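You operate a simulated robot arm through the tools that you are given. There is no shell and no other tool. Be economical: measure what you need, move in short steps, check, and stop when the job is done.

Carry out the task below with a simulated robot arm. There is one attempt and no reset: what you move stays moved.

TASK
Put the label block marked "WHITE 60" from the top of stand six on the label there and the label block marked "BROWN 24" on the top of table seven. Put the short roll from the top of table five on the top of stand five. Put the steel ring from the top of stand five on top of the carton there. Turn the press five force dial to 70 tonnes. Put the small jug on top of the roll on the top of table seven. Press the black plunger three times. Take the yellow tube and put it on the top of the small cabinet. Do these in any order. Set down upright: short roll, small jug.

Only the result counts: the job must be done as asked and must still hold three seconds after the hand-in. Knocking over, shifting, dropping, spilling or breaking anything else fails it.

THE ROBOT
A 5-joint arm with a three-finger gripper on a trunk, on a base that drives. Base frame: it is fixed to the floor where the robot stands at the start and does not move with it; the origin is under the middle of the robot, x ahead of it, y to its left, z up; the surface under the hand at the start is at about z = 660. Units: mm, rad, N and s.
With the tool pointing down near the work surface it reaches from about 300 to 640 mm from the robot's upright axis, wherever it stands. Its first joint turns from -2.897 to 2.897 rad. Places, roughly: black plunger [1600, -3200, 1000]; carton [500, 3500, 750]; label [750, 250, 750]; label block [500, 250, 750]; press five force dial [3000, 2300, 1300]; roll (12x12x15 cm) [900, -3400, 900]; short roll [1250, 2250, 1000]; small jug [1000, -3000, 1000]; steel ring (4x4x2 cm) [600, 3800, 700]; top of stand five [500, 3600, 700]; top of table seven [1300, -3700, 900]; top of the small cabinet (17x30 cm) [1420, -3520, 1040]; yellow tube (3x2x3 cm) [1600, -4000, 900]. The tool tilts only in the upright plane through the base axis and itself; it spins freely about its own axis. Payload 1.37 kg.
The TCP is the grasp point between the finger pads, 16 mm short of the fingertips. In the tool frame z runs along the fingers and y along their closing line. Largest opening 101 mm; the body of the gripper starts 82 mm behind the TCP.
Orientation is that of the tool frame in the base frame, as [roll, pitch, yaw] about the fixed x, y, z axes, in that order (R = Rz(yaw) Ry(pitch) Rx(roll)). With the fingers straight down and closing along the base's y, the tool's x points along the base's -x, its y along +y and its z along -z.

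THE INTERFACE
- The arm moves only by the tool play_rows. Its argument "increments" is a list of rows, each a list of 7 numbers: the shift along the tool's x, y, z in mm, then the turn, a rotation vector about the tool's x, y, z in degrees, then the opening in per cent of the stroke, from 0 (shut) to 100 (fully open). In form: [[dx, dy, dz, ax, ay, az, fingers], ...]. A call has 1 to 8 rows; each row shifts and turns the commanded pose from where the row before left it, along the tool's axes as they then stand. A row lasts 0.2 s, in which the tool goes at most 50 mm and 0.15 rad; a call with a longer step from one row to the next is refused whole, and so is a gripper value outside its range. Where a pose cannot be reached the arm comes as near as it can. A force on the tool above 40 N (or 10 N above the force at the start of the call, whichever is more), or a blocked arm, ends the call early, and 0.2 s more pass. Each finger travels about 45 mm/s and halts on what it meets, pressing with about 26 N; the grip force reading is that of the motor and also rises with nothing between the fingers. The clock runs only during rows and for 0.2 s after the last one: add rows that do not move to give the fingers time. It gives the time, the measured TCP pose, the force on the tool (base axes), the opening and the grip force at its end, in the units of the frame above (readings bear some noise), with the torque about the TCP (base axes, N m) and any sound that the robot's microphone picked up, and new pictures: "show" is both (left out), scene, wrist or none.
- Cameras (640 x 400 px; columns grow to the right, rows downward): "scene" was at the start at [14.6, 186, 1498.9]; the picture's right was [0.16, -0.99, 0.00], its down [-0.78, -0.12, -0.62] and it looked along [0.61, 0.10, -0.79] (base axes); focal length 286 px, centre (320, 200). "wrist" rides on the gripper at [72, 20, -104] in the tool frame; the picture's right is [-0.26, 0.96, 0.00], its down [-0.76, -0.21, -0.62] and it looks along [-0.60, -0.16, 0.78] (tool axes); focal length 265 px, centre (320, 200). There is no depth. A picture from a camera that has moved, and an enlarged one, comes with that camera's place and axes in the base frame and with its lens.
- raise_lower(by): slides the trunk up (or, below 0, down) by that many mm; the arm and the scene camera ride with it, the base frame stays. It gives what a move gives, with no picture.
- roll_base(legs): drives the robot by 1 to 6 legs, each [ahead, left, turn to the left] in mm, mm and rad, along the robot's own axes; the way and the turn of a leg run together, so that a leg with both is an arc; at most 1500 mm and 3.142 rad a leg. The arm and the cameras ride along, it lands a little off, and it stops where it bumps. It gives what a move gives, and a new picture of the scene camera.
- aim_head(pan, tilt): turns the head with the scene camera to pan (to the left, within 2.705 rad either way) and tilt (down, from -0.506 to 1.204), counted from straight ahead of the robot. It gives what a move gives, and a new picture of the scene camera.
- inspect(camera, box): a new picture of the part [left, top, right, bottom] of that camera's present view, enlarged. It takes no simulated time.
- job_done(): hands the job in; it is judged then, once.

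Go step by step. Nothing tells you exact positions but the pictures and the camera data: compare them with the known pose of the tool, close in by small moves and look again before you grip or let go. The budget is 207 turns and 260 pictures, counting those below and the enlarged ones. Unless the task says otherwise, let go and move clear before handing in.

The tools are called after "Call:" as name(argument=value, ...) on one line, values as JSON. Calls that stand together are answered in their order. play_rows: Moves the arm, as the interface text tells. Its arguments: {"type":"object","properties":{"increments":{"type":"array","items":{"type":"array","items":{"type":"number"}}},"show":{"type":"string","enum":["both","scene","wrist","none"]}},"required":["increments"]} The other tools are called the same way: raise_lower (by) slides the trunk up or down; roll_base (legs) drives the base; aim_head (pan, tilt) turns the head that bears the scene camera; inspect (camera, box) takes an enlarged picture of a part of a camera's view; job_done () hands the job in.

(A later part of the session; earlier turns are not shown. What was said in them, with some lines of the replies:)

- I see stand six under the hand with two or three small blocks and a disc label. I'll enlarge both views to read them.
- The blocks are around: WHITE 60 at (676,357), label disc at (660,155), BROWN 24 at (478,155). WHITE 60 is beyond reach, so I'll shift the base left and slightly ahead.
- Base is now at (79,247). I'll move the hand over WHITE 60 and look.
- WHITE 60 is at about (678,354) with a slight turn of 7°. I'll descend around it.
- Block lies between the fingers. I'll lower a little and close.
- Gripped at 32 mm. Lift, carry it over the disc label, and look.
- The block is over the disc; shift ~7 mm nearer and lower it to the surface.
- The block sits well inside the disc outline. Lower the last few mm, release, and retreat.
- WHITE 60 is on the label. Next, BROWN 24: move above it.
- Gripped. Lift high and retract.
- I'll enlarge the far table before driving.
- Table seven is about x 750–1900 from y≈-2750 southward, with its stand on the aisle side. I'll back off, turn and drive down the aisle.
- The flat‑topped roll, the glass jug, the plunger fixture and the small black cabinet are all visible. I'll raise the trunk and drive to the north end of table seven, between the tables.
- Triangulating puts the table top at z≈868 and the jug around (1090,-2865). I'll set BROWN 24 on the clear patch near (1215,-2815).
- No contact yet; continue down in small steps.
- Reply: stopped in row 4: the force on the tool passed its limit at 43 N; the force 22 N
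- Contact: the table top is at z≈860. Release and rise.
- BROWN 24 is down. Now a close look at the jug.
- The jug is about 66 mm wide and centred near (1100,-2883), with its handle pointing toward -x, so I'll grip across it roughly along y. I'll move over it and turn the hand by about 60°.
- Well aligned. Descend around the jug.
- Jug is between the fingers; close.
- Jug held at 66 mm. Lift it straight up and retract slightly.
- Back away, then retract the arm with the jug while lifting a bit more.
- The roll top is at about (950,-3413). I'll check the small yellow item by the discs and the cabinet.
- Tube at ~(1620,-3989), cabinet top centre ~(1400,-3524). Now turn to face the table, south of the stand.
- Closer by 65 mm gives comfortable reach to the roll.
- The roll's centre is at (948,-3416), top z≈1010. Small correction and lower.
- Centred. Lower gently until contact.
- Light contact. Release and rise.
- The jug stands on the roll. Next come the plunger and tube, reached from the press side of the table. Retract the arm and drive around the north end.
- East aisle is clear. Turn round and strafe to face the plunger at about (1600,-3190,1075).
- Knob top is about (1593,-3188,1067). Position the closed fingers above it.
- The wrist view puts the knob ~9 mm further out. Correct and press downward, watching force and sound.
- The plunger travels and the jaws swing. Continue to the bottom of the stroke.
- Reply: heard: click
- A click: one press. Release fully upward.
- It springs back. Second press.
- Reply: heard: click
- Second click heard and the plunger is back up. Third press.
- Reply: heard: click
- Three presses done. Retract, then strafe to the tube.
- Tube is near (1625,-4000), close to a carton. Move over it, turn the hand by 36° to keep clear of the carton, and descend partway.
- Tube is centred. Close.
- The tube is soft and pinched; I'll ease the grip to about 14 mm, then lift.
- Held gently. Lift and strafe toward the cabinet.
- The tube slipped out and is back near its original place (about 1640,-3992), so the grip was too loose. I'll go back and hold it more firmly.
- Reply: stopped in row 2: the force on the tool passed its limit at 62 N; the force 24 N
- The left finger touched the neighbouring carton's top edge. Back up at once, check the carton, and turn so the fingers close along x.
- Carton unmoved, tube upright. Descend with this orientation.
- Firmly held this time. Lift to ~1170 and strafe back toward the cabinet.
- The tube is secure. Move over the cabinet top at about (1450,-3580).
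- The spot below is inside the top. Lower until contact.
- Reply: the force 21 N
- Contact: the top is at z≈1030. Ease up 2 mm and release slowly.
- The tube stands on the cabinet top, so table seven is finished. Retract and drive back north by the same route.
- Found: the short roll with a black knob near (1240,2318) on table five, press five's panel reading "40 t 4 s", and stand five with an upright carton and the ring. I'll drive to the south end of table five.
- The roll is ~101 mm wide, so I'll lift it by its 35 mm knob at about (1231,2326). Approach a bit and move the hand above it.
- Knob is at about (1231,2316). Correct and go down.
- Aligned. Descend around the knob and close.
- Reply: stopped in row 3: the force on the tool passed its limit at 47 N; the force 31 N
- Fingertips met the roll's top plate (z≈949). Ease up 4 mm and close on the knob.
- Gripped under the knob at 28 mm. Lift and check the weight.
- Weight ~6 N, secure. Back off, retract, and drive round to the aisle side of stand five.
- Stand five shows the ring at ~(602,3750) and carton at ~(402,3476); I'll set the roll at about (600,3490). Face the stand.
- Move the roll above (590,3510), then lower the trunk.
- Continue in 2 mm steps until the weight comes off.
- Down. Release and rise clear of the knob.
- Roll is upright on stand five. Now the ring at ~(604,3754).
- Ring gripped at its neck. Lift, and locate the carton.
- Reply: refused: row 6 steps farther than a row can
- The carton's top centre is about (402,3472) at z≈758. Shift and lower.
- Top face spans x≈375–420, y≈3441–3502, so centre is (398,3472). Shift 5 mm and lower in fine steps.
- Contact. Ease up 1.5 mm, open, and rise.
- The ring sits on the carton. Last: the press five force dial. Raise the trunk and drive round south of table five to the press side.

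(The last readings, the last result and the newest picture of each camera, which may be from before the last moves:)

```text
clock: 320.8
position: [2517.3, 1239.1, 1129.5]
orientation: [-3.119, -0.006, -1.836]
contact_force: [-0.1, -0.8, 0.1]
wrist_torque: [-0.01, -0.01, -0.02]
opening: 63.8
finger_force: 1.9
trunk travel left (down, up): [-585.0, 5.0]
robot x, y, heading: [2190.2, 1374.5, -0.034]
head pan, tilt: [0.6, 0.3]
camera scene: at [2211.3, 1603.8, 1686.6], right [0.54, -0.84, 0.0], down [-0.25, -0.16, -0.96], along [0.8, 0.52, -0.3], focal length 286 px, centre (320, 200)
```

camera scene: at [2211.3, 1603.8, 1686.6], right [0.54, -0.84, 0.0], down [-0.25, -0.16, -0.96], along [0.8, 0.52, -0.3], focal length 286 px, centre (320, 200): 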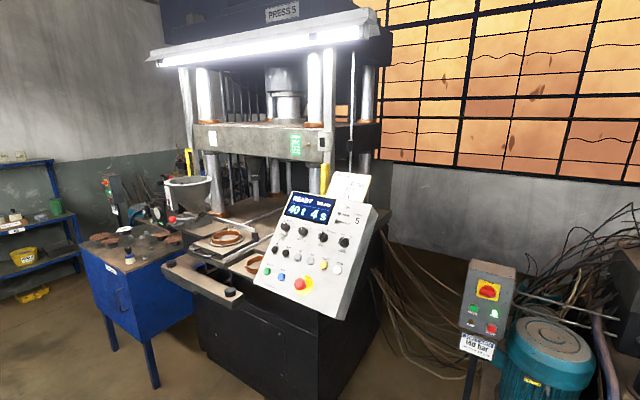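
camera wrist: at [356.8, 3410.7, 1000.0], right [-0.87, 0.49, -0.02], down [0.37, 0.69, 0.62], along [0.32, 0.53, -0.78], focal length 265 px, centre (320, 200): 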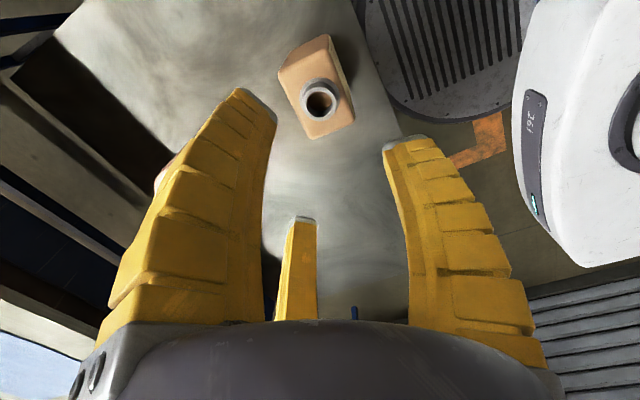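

Call:
inspect(camera="scene", box=[245, 180, 385, 320])

Call:
inspect(camera="scene", box=[270, 190, 360, 260])

```text
2.86 times, centred on (315, 250) of scene
camera zoom: at [2211.3, 1603.8, 1686.6], right [0.54, -0.84, 0.0], down [-0.25, -0.16, -0.96], along [0.8, 0.52, -0.3], focal length 817 px, centre (334, 57)
```

zoom: 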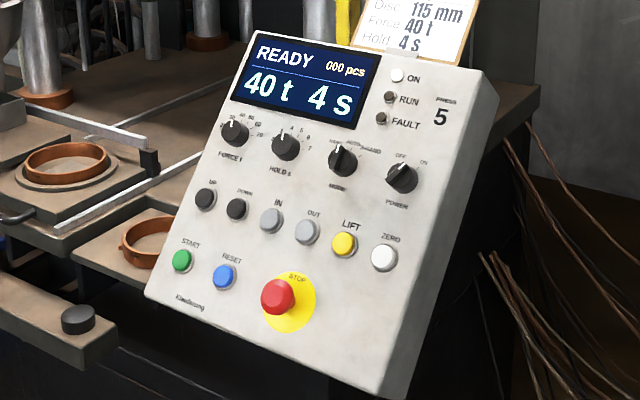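

```text
5.71 times, centred on (315, 225) of scene
camera zoom: at [2211.3, 1603.8, 1686.6], right [0.54, -0.84, 0.0], down [-0.25, -0.16, -0.96], along [0.8, 0.52, -0.3], focal length 1633 px, centre (349, 57)
```

zoom: 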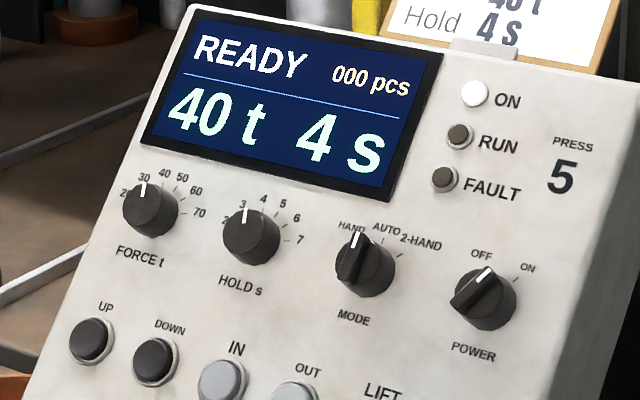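

The FORCE dial is the leftmost knob, near (2975,2257,1266), and the display shows 40 t. Strafe to face it.

Call:
roll_base(legs=[[0, 0, 0.034], [0, 880, 0]])

Call:
aim_head(pan=-0.1, tilt=0.35)

```text
clock: 325.8
position: [2516.7, 2124.9, 1130.1]
orientation: [-3.118, -0.005, -1.798]
contact_force: [-0.6, 1.4, -0.4]
wrist_torque: [0.03, -0.01, -0.01]
opening: 64.2
finger_force: 3.0
trunk travel left (down, up): [-585.0, 5.0]
robot x, y, heading: [2183.0, 2248.8, 0.01]
head pan, tilt: [0.6, 0.3]
camera scene: at [2196.7, 2475.6, 1686.5], right [0.57, -0.82, 0.0], down [-0.24, -0.17, -0.96], along [0.78, 0.55, -0.3], focal length 286 px, centre (320, 200)
```

scene: 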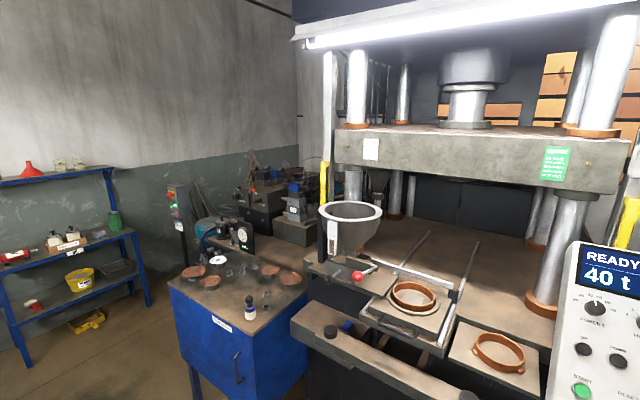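

```text
clock: 326.8
position: [2517.2, 2123.2, 1130.3]
orientation: [-3.12, -0.004, -1.798]
contact_force: [0.9, -0.4, -0.4]
wrist_torque: [0.03, 0.0, 0.02]
opening: 63.9
finger_force: 2.6
trunk travel left (down, up): [-585.0, 5.0]
robot x, y, heading: [2183.8, 2251.5, 0.007]
head pan, tilt: [-0.099, 0.351]
camera scene: at [2212.9, 2413.4, 1681.9], right [-0.09, -1.0, 0.0], down [-0.34, 0.03, -0.94], along [0.94, -0.08, -0.34], focal length 286 px, centre (320, 200)
```

scene: 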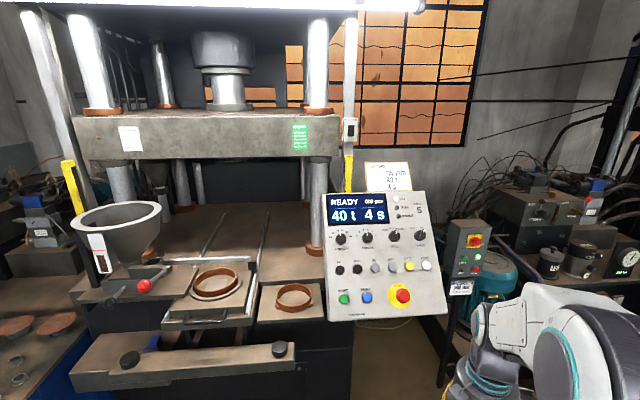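

Call:
inspect(camera="scene", box=[310, 180, 460, 330])

Call:
inspect(camera="scene", box=[320, 215, 400, 265])

```text
2.67 times, centred on (385, 255) of scene
camera zoom: at [2212.9, 2413.4, 1681.9], right [-0.09, -1.0, 0.0], down [-0.34, 0.03, -0.94], along [0.94, -0.08, -0.34], focal length 762 px, centre (147, 53)
```

zoom: 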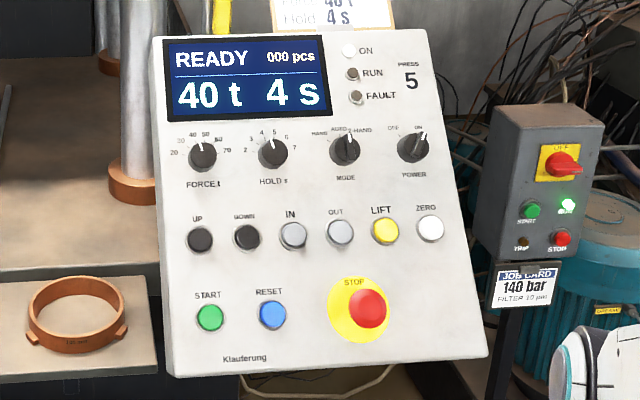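

```text
8.00 times, centred on (360, 240) of scene
camera zoom: at [2212.9, 2413.4, 1681.9], right [-0.09, -1.0, 0.0], down [-0.34, 0.03, -0.94], along [0.94, -0.08, -0.34], focal length 2287 px, centre (0, -120)
```

zoom: 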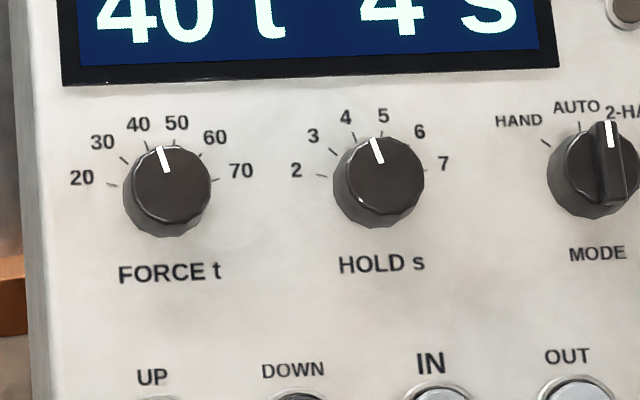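

The dial is at ~(3001,2280,1261). The panel faces -x, leaning back 36°, and the dial needs +96° clockwise (40→70). First I'll put the hand straight ahead in free space.

Call:
play_rows(increments=[[-29.1, -30.4, -16.7, 0, 0, 0, 60], [-29.1, -30.4, -16.7, 0, 0, 0, 60], [-29.1, -30.4, -16.7, 0, 0, 0, 60], [-29.1, -30.4, -16.7, 0, 0, 0, 60], [-29.1, -30.4, -16.7, 0, 0, 0, 60], [-29.1, -30.4, -16.7, 0, 0, 0, 60]], show="none")

Call:
play_rows(increments=[[0, 0, 0, 7.47, -1.73, 0, 60], [0, 0, 0, 7.47, -1.73, 0, 60], [0, 0, 0, 7.47, -1.73, 0, 60], [0, 0, 0, 7.47, -1.73, 0, 60], [0, 0, 0, 7.47, -1.73, 0, 60], [0, 0, 0, 7.47, -1.73, 0, 60], [0, 0, 0, 7.47, -1.73, 0, 60]])

```text
clock: 328.2
position: [2731.6, 2255.0, 1234.8]
orientation: [-3.124, 0.004, -1.797]
contact_force: [1.1, 0.3, -0.2]
wrist_torque: [-0.03, 0.03, 0.01]
opening: 64.1
finger_force: 2.5
trunk travel left (down, up): [-585.0, 5.0]
robot x, y, heading: [2181.0, 2246.7, 0.008]
head pan, tilt: [-0.099, 0.351]
```

```text
clock: 329.8
position: [2730.2, 2252.4, 1233.6]
orientation: [-2.194, 0.181, -1.692]
contact_force: [-0.2, -0.4, 0.1]
wrist_torque: [0.0, 0.0, -0.01]
opening: 63.9
finger_force: 2.5
trunk travel left (down, up): [-585.0, 5.0]
robot x, y, heading: [2181.6, 2245.7, 0.003]
head pan, tilt: [-0.099, 0.351]
camera scene: at [2212.9, 2413.3, 1681.9], right [-0.09, -1.0, 0.0], down [-0.34, 0.03, -0.94], along [0.94, -0.08, -0.34], focal length 286 px, centre (320, 200)
camera wrist: at [2625.5, 2187.3, 1264.8], right [-0.51, 0.47, -0.72], down [-0.3, 0.69, 0.66], along [0.81, 0.55, -0.21], focal length 265 px, centre (320, 200)
```

scene: 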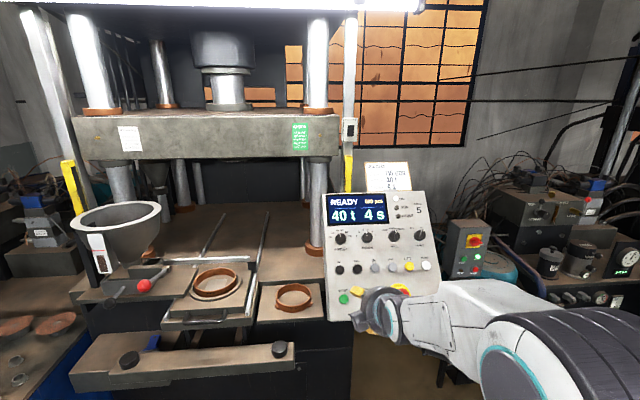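
wrist: 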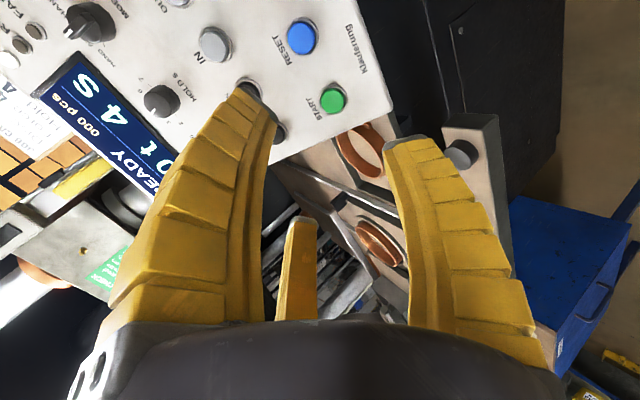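

Tool axis is now aligned with the dial axis, (0.82,0,-0.57). Raise 86 mm, then shift the base left and forward.

Call:
play_rows(increments=[[-7.7, -34.4, -24.7, 0, 0, 0, 60], [-7.7, -34.4, -24.7, 0, 0, 0, 60]], show="none")

Call:
roll_base(legs=[[0, 30, 0], [150, 0, 0]])

Call:
play_rows(increments=[[0, 0, 0, 0, 0, 0, 60]], show="wrist")

```text
clock: 330.4
position: [2733.0, 2251.3, 1319.8]
orientation: [-2.194, 0.181, -1.697]
contact_force: [0.8, 0.9, -0.4]
wrist_torque: [-0.01, 0.0, -0.02]
opening: 63.9
finger_force: 2.0
out of reach, approached as far as the arm can: row 2
trunk travel left (down, up): [-585.0, 5.0]
robot x, y, heading: [2184.8, 2246.7, 0.009]
head pan, tilt: [-0.099, 0.351]
```

```text
clock: 332.2
position: [2882.5, 2283.4, 1318.1]
orientation: [-2.195, 0.182, -1.696]
contact_force: [0.8, -1.2, 0.1]
wrist_torque: [0.0, -0.01, 0.0]
opening: 64.1
finger_force: 2.0
trunk travel left (down, up): [-585.0, 5.0]
robot x, y, heading: [2332.8, 2284.0, 0.006]
head pan, tilt: [-0.099, 0.351]
camera scene: at [2364.7, 2444.8, 1681.9], right [-0.09, -1.0, 0.0], down [-0.34, 0.03, -0.94], along [0.93, -0.08, -0.34], focal length 286 px, centre (320, 200)
```

scene: 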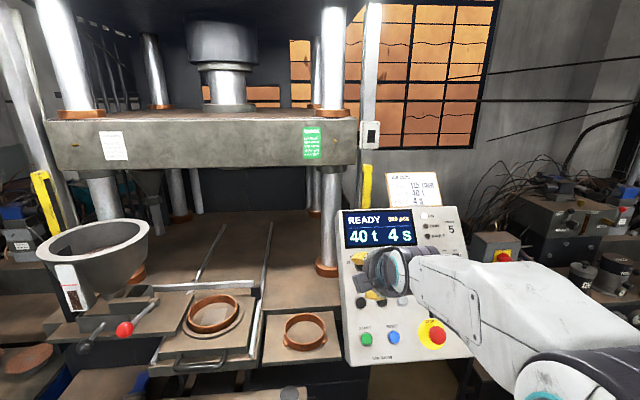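

```text
clock: 332.6
position: [2882.5, 2283.4, 1319.1]
orientation: [-2.196, 0.182, -1.693]
contact_force: [0.1, 0.2, 1.3]
wrist_torque: [0.03, 0.03, 0.01]
opening: 64.1
finger_force: 2.9
trunk travel left (down, up): [-585.0, 5.0]
robot x, y, heading: [2333.7, 2279.4, 0.012]
head pan, tilt: [-0.099, 0.351]
camera wrist: at [2777.3, 2218.4, 1350.2], right [-0.51, 0.47, -0.72], down [-0.3, 0.69, 0.66], along [0.81, 0.55, -0.21], focal length 265 px, centre (320, 200)
```

wrist: 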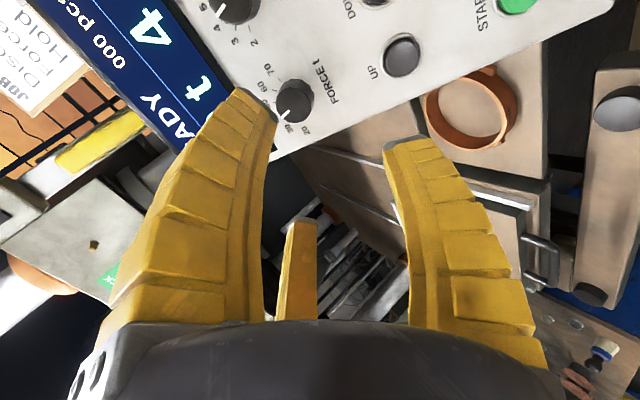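

The dial is ~128 mm ahead of the TCP, and the arm is near its limit up here. Drive the base 90 mm closer.

Call:
roll_base(legs=[[90, -5, 0]])

Call:
play_rows(increments=[[0, 0, 0, 0, 0, 0, 60]], show="wrist")

```text
clock: 333.7
position: [2972.8, 2278.6, 1318.0]
orientation: [-2.195, 0.182, -1.693]
contact_force: [-0.5, -0.5, -0.7]
wrist_torque: [0.02, 0.0, 0.0]
opening: 63.7
finger_force: 2.1
trunk travel left (down, up): [-585.0, 5.0]
robot x, y, heading: [2422.0, 2274.0, 0.007]
head pan, tilt: [-0.099, 0.351]
camera scene: at [2453.6, 2440.6, 1681.9], right [-0.09, -1.0, 0.0], down [-0.34, 0.03, -0.94], along [0.93, -0.08, -0.34], focal length 286 px, centre (320, 200)
```

scene: 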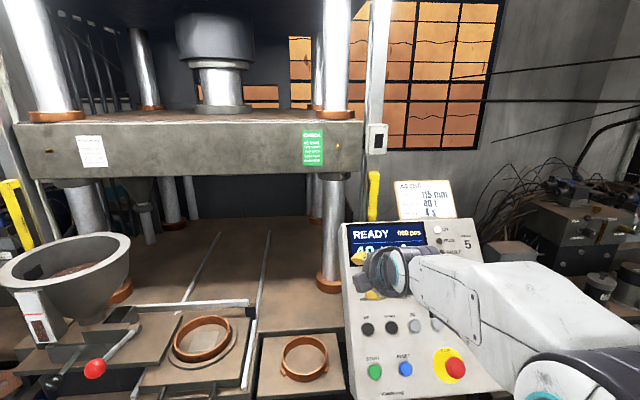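

```text
clock: 334.1
position: [2970.8, 2279.5, 1318.5]
orientation: [-2.196, 0.18, -1.696]
contact_force: [-0.3, 0.2, -0.3]
wrist_torque: [0.03, 0.0, 0.03]
opening: 64.3
finger_force: 3.0
trunk travel left (down, up): [-585.0, 5.0]
robot x, y, heading: [2421.5, 2276.7, 0.01]
head pan, tilt: [-0.099, 0.351]
camera wrist: at [2866.1, 2214.6, 1350.1], right [-0.51, 0.47, -0.72], down [-0.3, 0.69, 0.66], along [0.81, 0.55, -0.21], focal length 265 px, centre (320, 200)
```

wrist: 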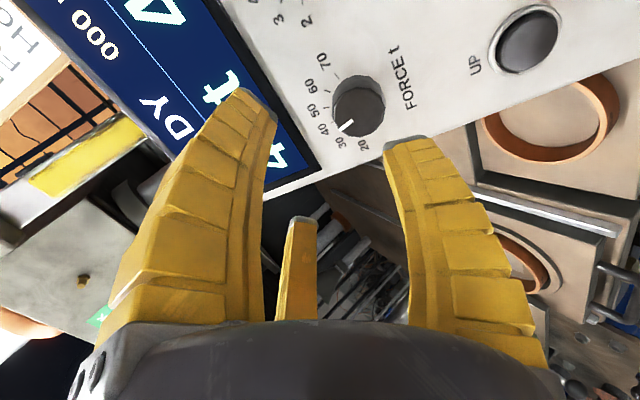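

Two-view triangulation puts the dial at (3006,2277,1258). Align sideways, then advance 38 mm.

Call:
play_rows(increments=[[4.5, 14, 0, 0, 0, 0, 60], [4.6, 14.1, 0, 0, 0, 0, 60], [0, 0, 19, 0, 0, 0, 60], [0, 0, 19, 0, 0, 0, 60]])

```text
clock: 335.1
position: [2985.9, 2277.3, 1271.3]
orientation: [-2.194, 0.18, -1.696]
contact_force: [0.4, 0.0, -0.3]
wrist_torque: [-0.01, -0.02, 0.03]
opening: 63.9
finger_force: 2.3
trunk travel left (down, up): [-585.0, 5.0]
robot x, y, heading: [2420.8, 2276.2, 0.011]
head pan, tilt: [-0.099, 0.351]
camera scene: at [2452.3, 2440.7, 1681.9], right [-0.09, -1.0, 0.0], down [-0.34, 0.03, -0.94], along [0.94, -0.08, -0.34], focal length 286 px, centre (320, 200)
camera wrist: at [2880.3, 2213.1, 1303.7], right [-0.51, 0.47, -0.72], down [-0.3, 0.69, 0.66], along [0.81, 0.55, -0.21], focal length 265 px, centre (320, 200)
```

scene: 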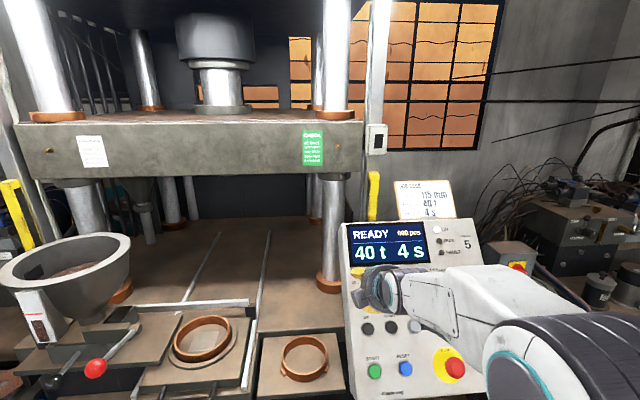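
wrist: 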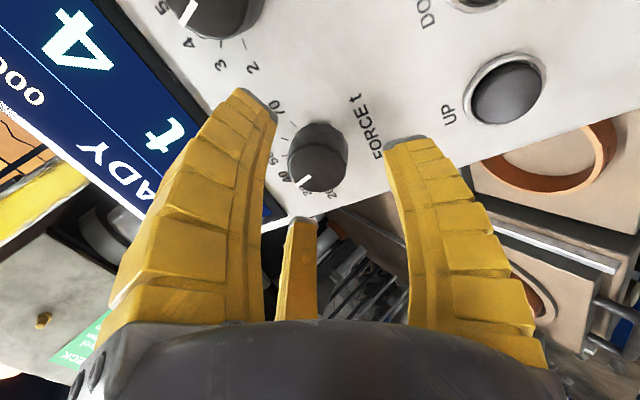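

Well centred. Advance 15 mm more.

Call:
play_rows(increments=[[0, 0, 8, 0, 0, 0, 60], [0, 0, 7, 0, 0, 0, 60]], show="wrist")

```text
clock: 335.7
position: [2998.1, 2278.3, 1264.1]
orientation: [-2.194, 0.177, -1.697]
contact_force: [-0.5, -0.1, -0.2]
wrist_torque: [0.01, -0.02, 0.01]
opening: 63.9
finger_force: 3.2
trunk travel left (down, up): [-585.0, 5.0]
robot x, y, heading: [2423.2, 2272.7, 0.009]
head pan, tilt: [-0.099, 0.351]
camera wrist: at [2892.0, 2212.8, 1295.2], right [-0.51, 0.47, -0.72], down [-0.3, 0.69, 0.66], along [0.81, 0.55, -0.21], focal length 265 px, centre (320, 200)
```

wrist: 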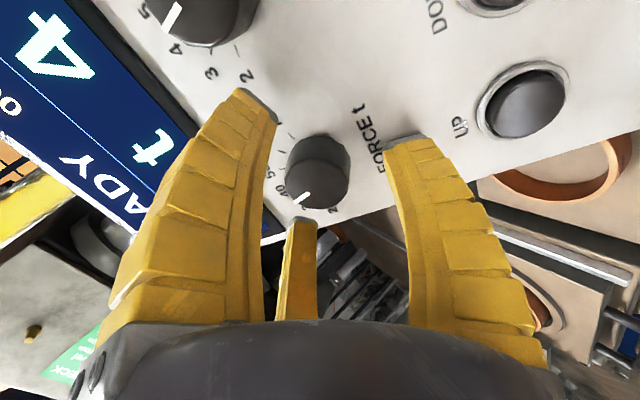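

Call:
play_rows(increments=[[0, 0, 5, 0, 0, 0, 60], [0, 0, 0, 0, 0, 0, 40], [0, 0, 0, 0, 0, 0, 25], [0, 0, 0, 0, 0, 0, 20], [0, 0, 0, 0, 0, 0, 20]], show="wrist")

Call:
inspect(camera="scene", box=[340, 210, 490, 310])

```text
clock: 336.9
position: [3000.7, 2276.6, 1262.9]
orientation: [-2.193, 0.18, -1.697]
contact_force: [-2.3, -2.0, 2.6]
wrist_torque: [0.22, -0.26, 0.26]
opening: 26.1
finger_force: 27.5
trunk travel left (down, up): [-585.0, 5.0]
robot x, y, heading: [2422.0, 2276.6, 0.013]
head pan, tilt: [-0.099, 0.351]
camera wrist: at [2895.3, 2212.6, 1293.7], right [-0.51, 0.47, -0.72], down [-0.3, 0.69, 0.66], along [0.81, 0.55, -0.21], focal length 265 px, centre (320, 200)
```

wrist: 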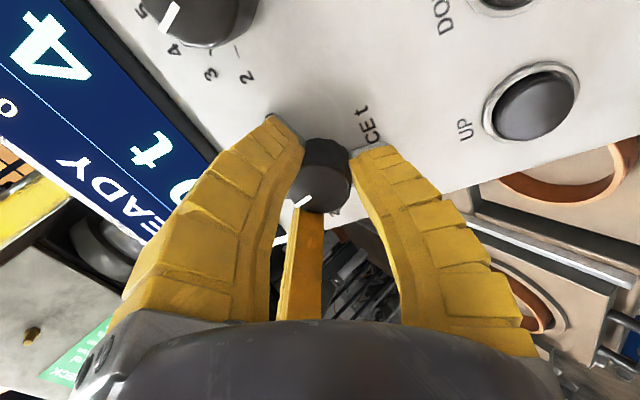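

```text
4.00 times, centred on (415, 260) of scene
camera zoom: at [2450.8, 2440.2, 1682.0], right [-0.09, -1.0, 0.0], down [-0.34, 0.03, -0.94], along [0.94, -0.08, -0.34], focal length 1143 px, centre (-60, -40)
```

zoom: 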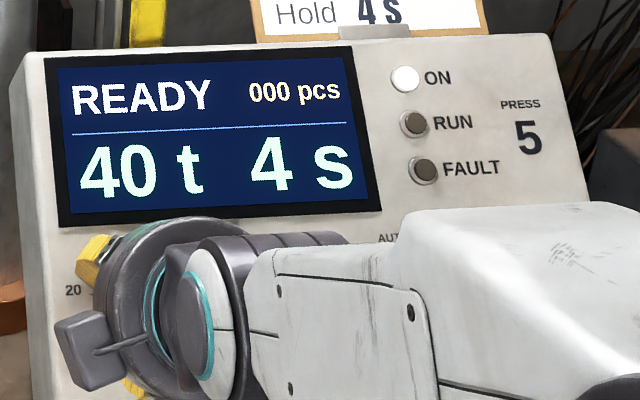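

The dial is gripped. Turn +32° clockwise and read the display.

Call:
play_rows(increments=[[0, 0, 0, 0, 0, 8, 20], [0, 0, 0, 0, 0, 8, 20], [0, 0, 0, 0, 0, 8, 20], [0, 0, 0, 0, 0, 8, 20], [0, 0, 0, 0, 0, 0, 20]], show="wrist")

Call:
inspect(camera="scene", box=[340, 210, 490, 310])

```text
clock: 338.1
position: [3000.8, 2276.5, 1262.9]
orientation: [-2.348, 0.615, -2.082]
contact_force: [-2.1, -3.2, 8.6]
wrist_torque: [-0.15, 0.1, -0.15]
opening: 25.3
finger_force: 27.8
trunk travel left (down, up): [-585.0, 5.0]
robot x, y, heading: [2421.0, 2278.4, 0.013]
head pan, tilt: [-0.099, 0.351]
camera wrist: at [2878.1, 2241.1, 1269.3], right [-0.29, 0.87, -0.41], down [-0.12, 0.39, 0.91], along [0.95, 0.31, -0.01], focal length 265 px, centre (320, 200)
```

wrist: 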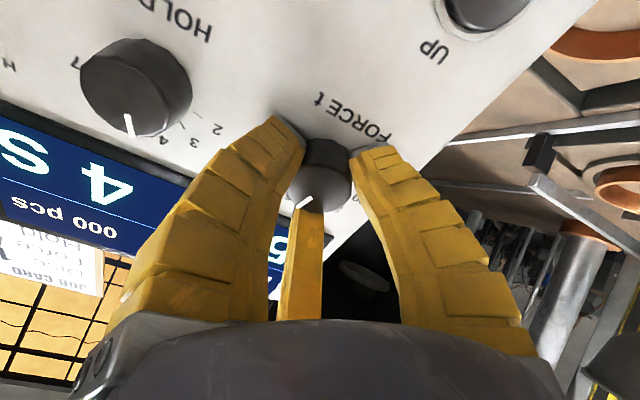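

```text
4.00 times, centred on (415, 260) of scene
camera zoom: at [2450.5, 2440.0, 1682.0], right [-0.09, -1.0, 0.0], down [-0.34, 0.03, -0.94], along [0.94, -0.08, -0.34], focal length 1143 px, centre (-60, -40)
```

zoom: 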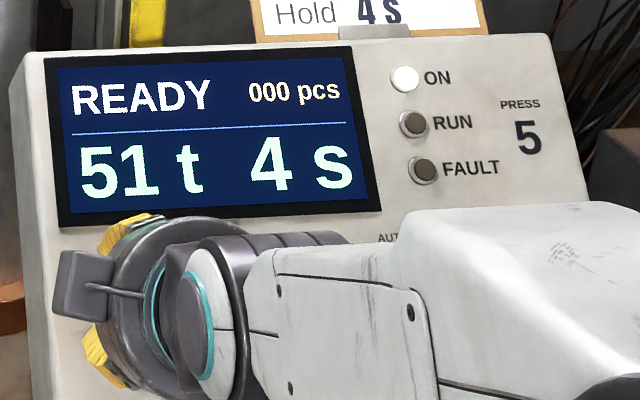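

Display reads 51 t (≈0.34 t per degree). Turn ~54° more.

Call:
play_rows(increments=[[0, 0, 0, 0, 0, 7.7, 20], [0, 0, 0, 0, 0, 7.7, 20], [0, 0, 0, 0, 0, 7.7, 20], [0, 0, 0, 0, 0, 7.7, 20], [0, 0, 0, 0, 0, 7.7, 20], [0, 0, 0, 0, 0, 7.7, 20], [0, 0, 0, 0, 0, 7.7, 20], [0, 0, 0, 0, 0, 0, 20]], show="none")

Call:
inspect(camera="scene", box=[340, 210, 490, 310])

```text
clock: 339.9
position: [3001.0, 2277.4, 1260.7]
orientation: [2.929, 0.944, 2.885]
contact_force: [0.5, -4.7, 8.1]
wrist_torque: [-0.08, -0.08, -0.14]
opening: 26.1
finger_force: 28.1
trunk travel left (down, up): [-585.0, 5.0]
robot x, y, heading: [2418.8, 2276.8, 0.012]
head pan, tilt: [-0.099, 0.351]
```

```text
4.00 times, centred on (415, 260) of scene
camera zoom: at [2450.9, 2439.7, 1682.0], right [-0.09, -1.0, 0.0], down [-0.34, 0.03, -0.94], along [0.94, -0.08, -0.34], focal length 1143 px, centre (-60, -40)
```

zoom: 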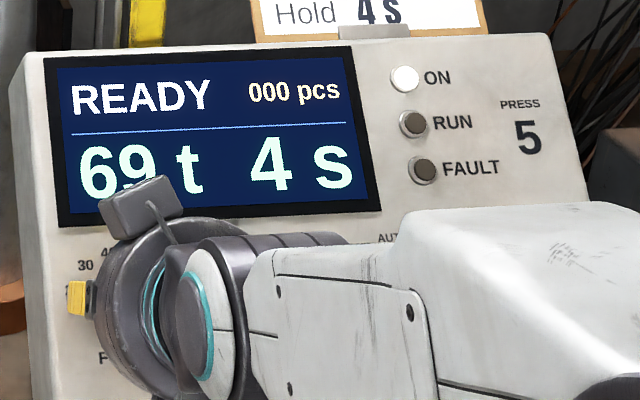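

69 t. A further 3°.

Call:
play_rows(increments=[[0, 0, 0, 0, 0, 3, 20], [0, 0, 0, 0, 0, 0, 20]], show="none")

Call:
inspect(camera="scene", box=[340, 210, 490, 310])

```text
clock: 340.5
position: [3001.9, 2277.2, 1261.7]
orientation: [2.864, 0.934, 2.8]
contact_force: [0.3, -5.1, 9.7]
wrist_torque: [-0.04, 0.01, -0.14]
opening: 26.3
finger_force: 28.1
trunk travel left (down, up): [-585.0, 5.0]
robot x, y, heading: [2420.5, 2274.7, 0.012]
head pan, tilt: [-0.099, 0.351]
```

```text
4.00 times, centred on (415, 260) of scene
camera zoom: at [2450.6, 2439.8, 1682.1], right [-0.09, -1.0, 0.0], down [-0.34, 0.03, -0.94], along [0.94, -0.08, -0.34], focal length 1143 px, centre (-60, -40)
```

zoom: 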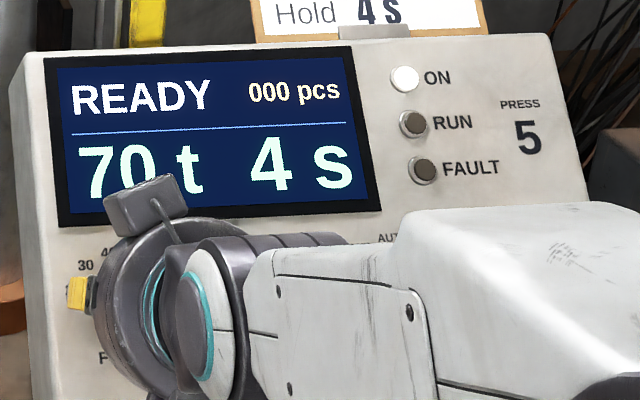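

Display reads 70 t. Release and back straight off.

Call:
play_rows(increments=[[0, 0, 0, 0, 0, 0, 35], [0, 0, 0, 0, 0, 0, 60], [0, 0, 0, 0, 0, 0, 60], [0, 0, -20, 0, 0, 0, 60], [0, 0, -30, 0, 0, 0, 60], [0, 0, -30, 0, 0, 0, 60]], show="wrist")

Call:
roll_base(legs=[[-200, 0, 0]])

Call:
inspect(camera="scene", box=[310, 180, 460, 290])

```text
clock: 341.9
position: [2934.2, 2277.9, 1308.8]
orientation: [2.865, 0.931, 2.804]
contact_force: [-0.7, 0.2, -0.4]
wrist_torque: [0.03, -0.03, 0.01]
opening: 64.2
finger_force: 2.8
trunk travel left (down, up): [-585.0, 5.0]
robot x, y, heading: [2418.6, 2272.6, 0.009]
head pan, tilt: [-0.099, 0.351]
camera wrist: at [2810.6, 2312.8, 1313.5], right [0.26, 0.89, 0.37], down [-0.1, -0.35, 0.93], along [0.96, -0.28, 0.0], focal length 265 px, centre (320, 200)
```

wrist: 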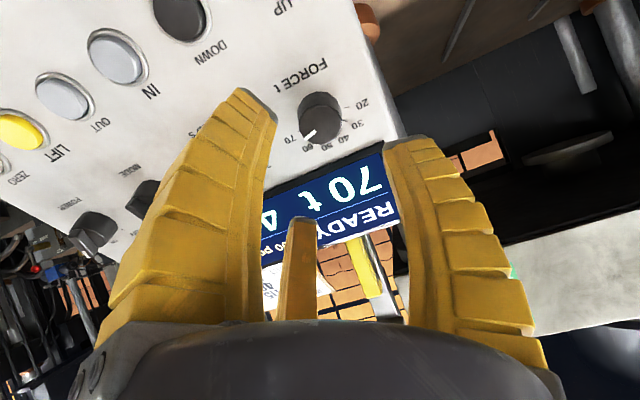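

```text
clock: 343.5
position: [2733.1, 2272.2, 1308.1]
orientation: [2.864, 0.931, 2.801]
contact_force: [-0.3, 0.5, 0.7]
wrist_torque: [0.0, 0.01, 0.0]
opening: 63.9
finger_force: 2.8
trunk travel left (down, up): [-585.0, 5.0]
robot x, y, heading: [2218.7, 2272.8, 0.003]
head pan, tilt: [-0.099, 0.351]
camera scene: at [2249.7, 2439.1, 1681.9], right [-0.09, -1.0, 0.0], down [-0.34, 0.03, -0.94], along [0.94, -0.09, -0.34], focal length 286 px, centre (320, 200)
```

scene: 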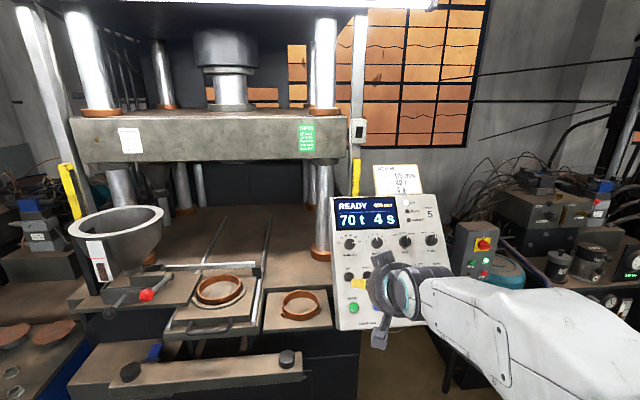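

```text
3.64 times, centred on (385, 235) of scene
camera zoom: at [2249.7, 2439.1, 1681.9], right [-0.09, -1.0, 0.0], down [-0.34, 0.03, -0.94], along [0.94, -0.09, -0.34], focal length 1039 px, centre (84, 73)
```

zoom: 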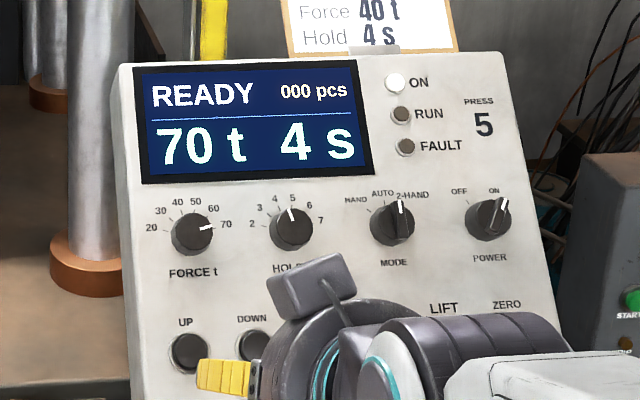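

The dial shows 70 t and holds after release, and the hand is clear. Every item was seen in place after release, so I'm handing in.

Call:
job_done()

```text
The job is handed in.
```

I finished all the tasks and handed the job in; I saw each item in place after letting go.

- **WHITE 60:** on the round label on stand six.
- **BROWN 24:** on the top of table seven.
- **Short roll:** upright on stand five.
- **Steel ring:** on top of the carton on stand five.
- **Press five force dial:** the display reads 70 t and held after release.
- **Small jug:** upright on top of the roll on table seven.
- **Black plunger:** pressed three times, with a click each time.
- **Yellow tube:** on top of the small cabinet. It slipped from the gripper once and fell back onto table seven, so I picked it up again. During that second try a finger touched the neighbouring carton; it looked unmoved and undamaged afterwards.
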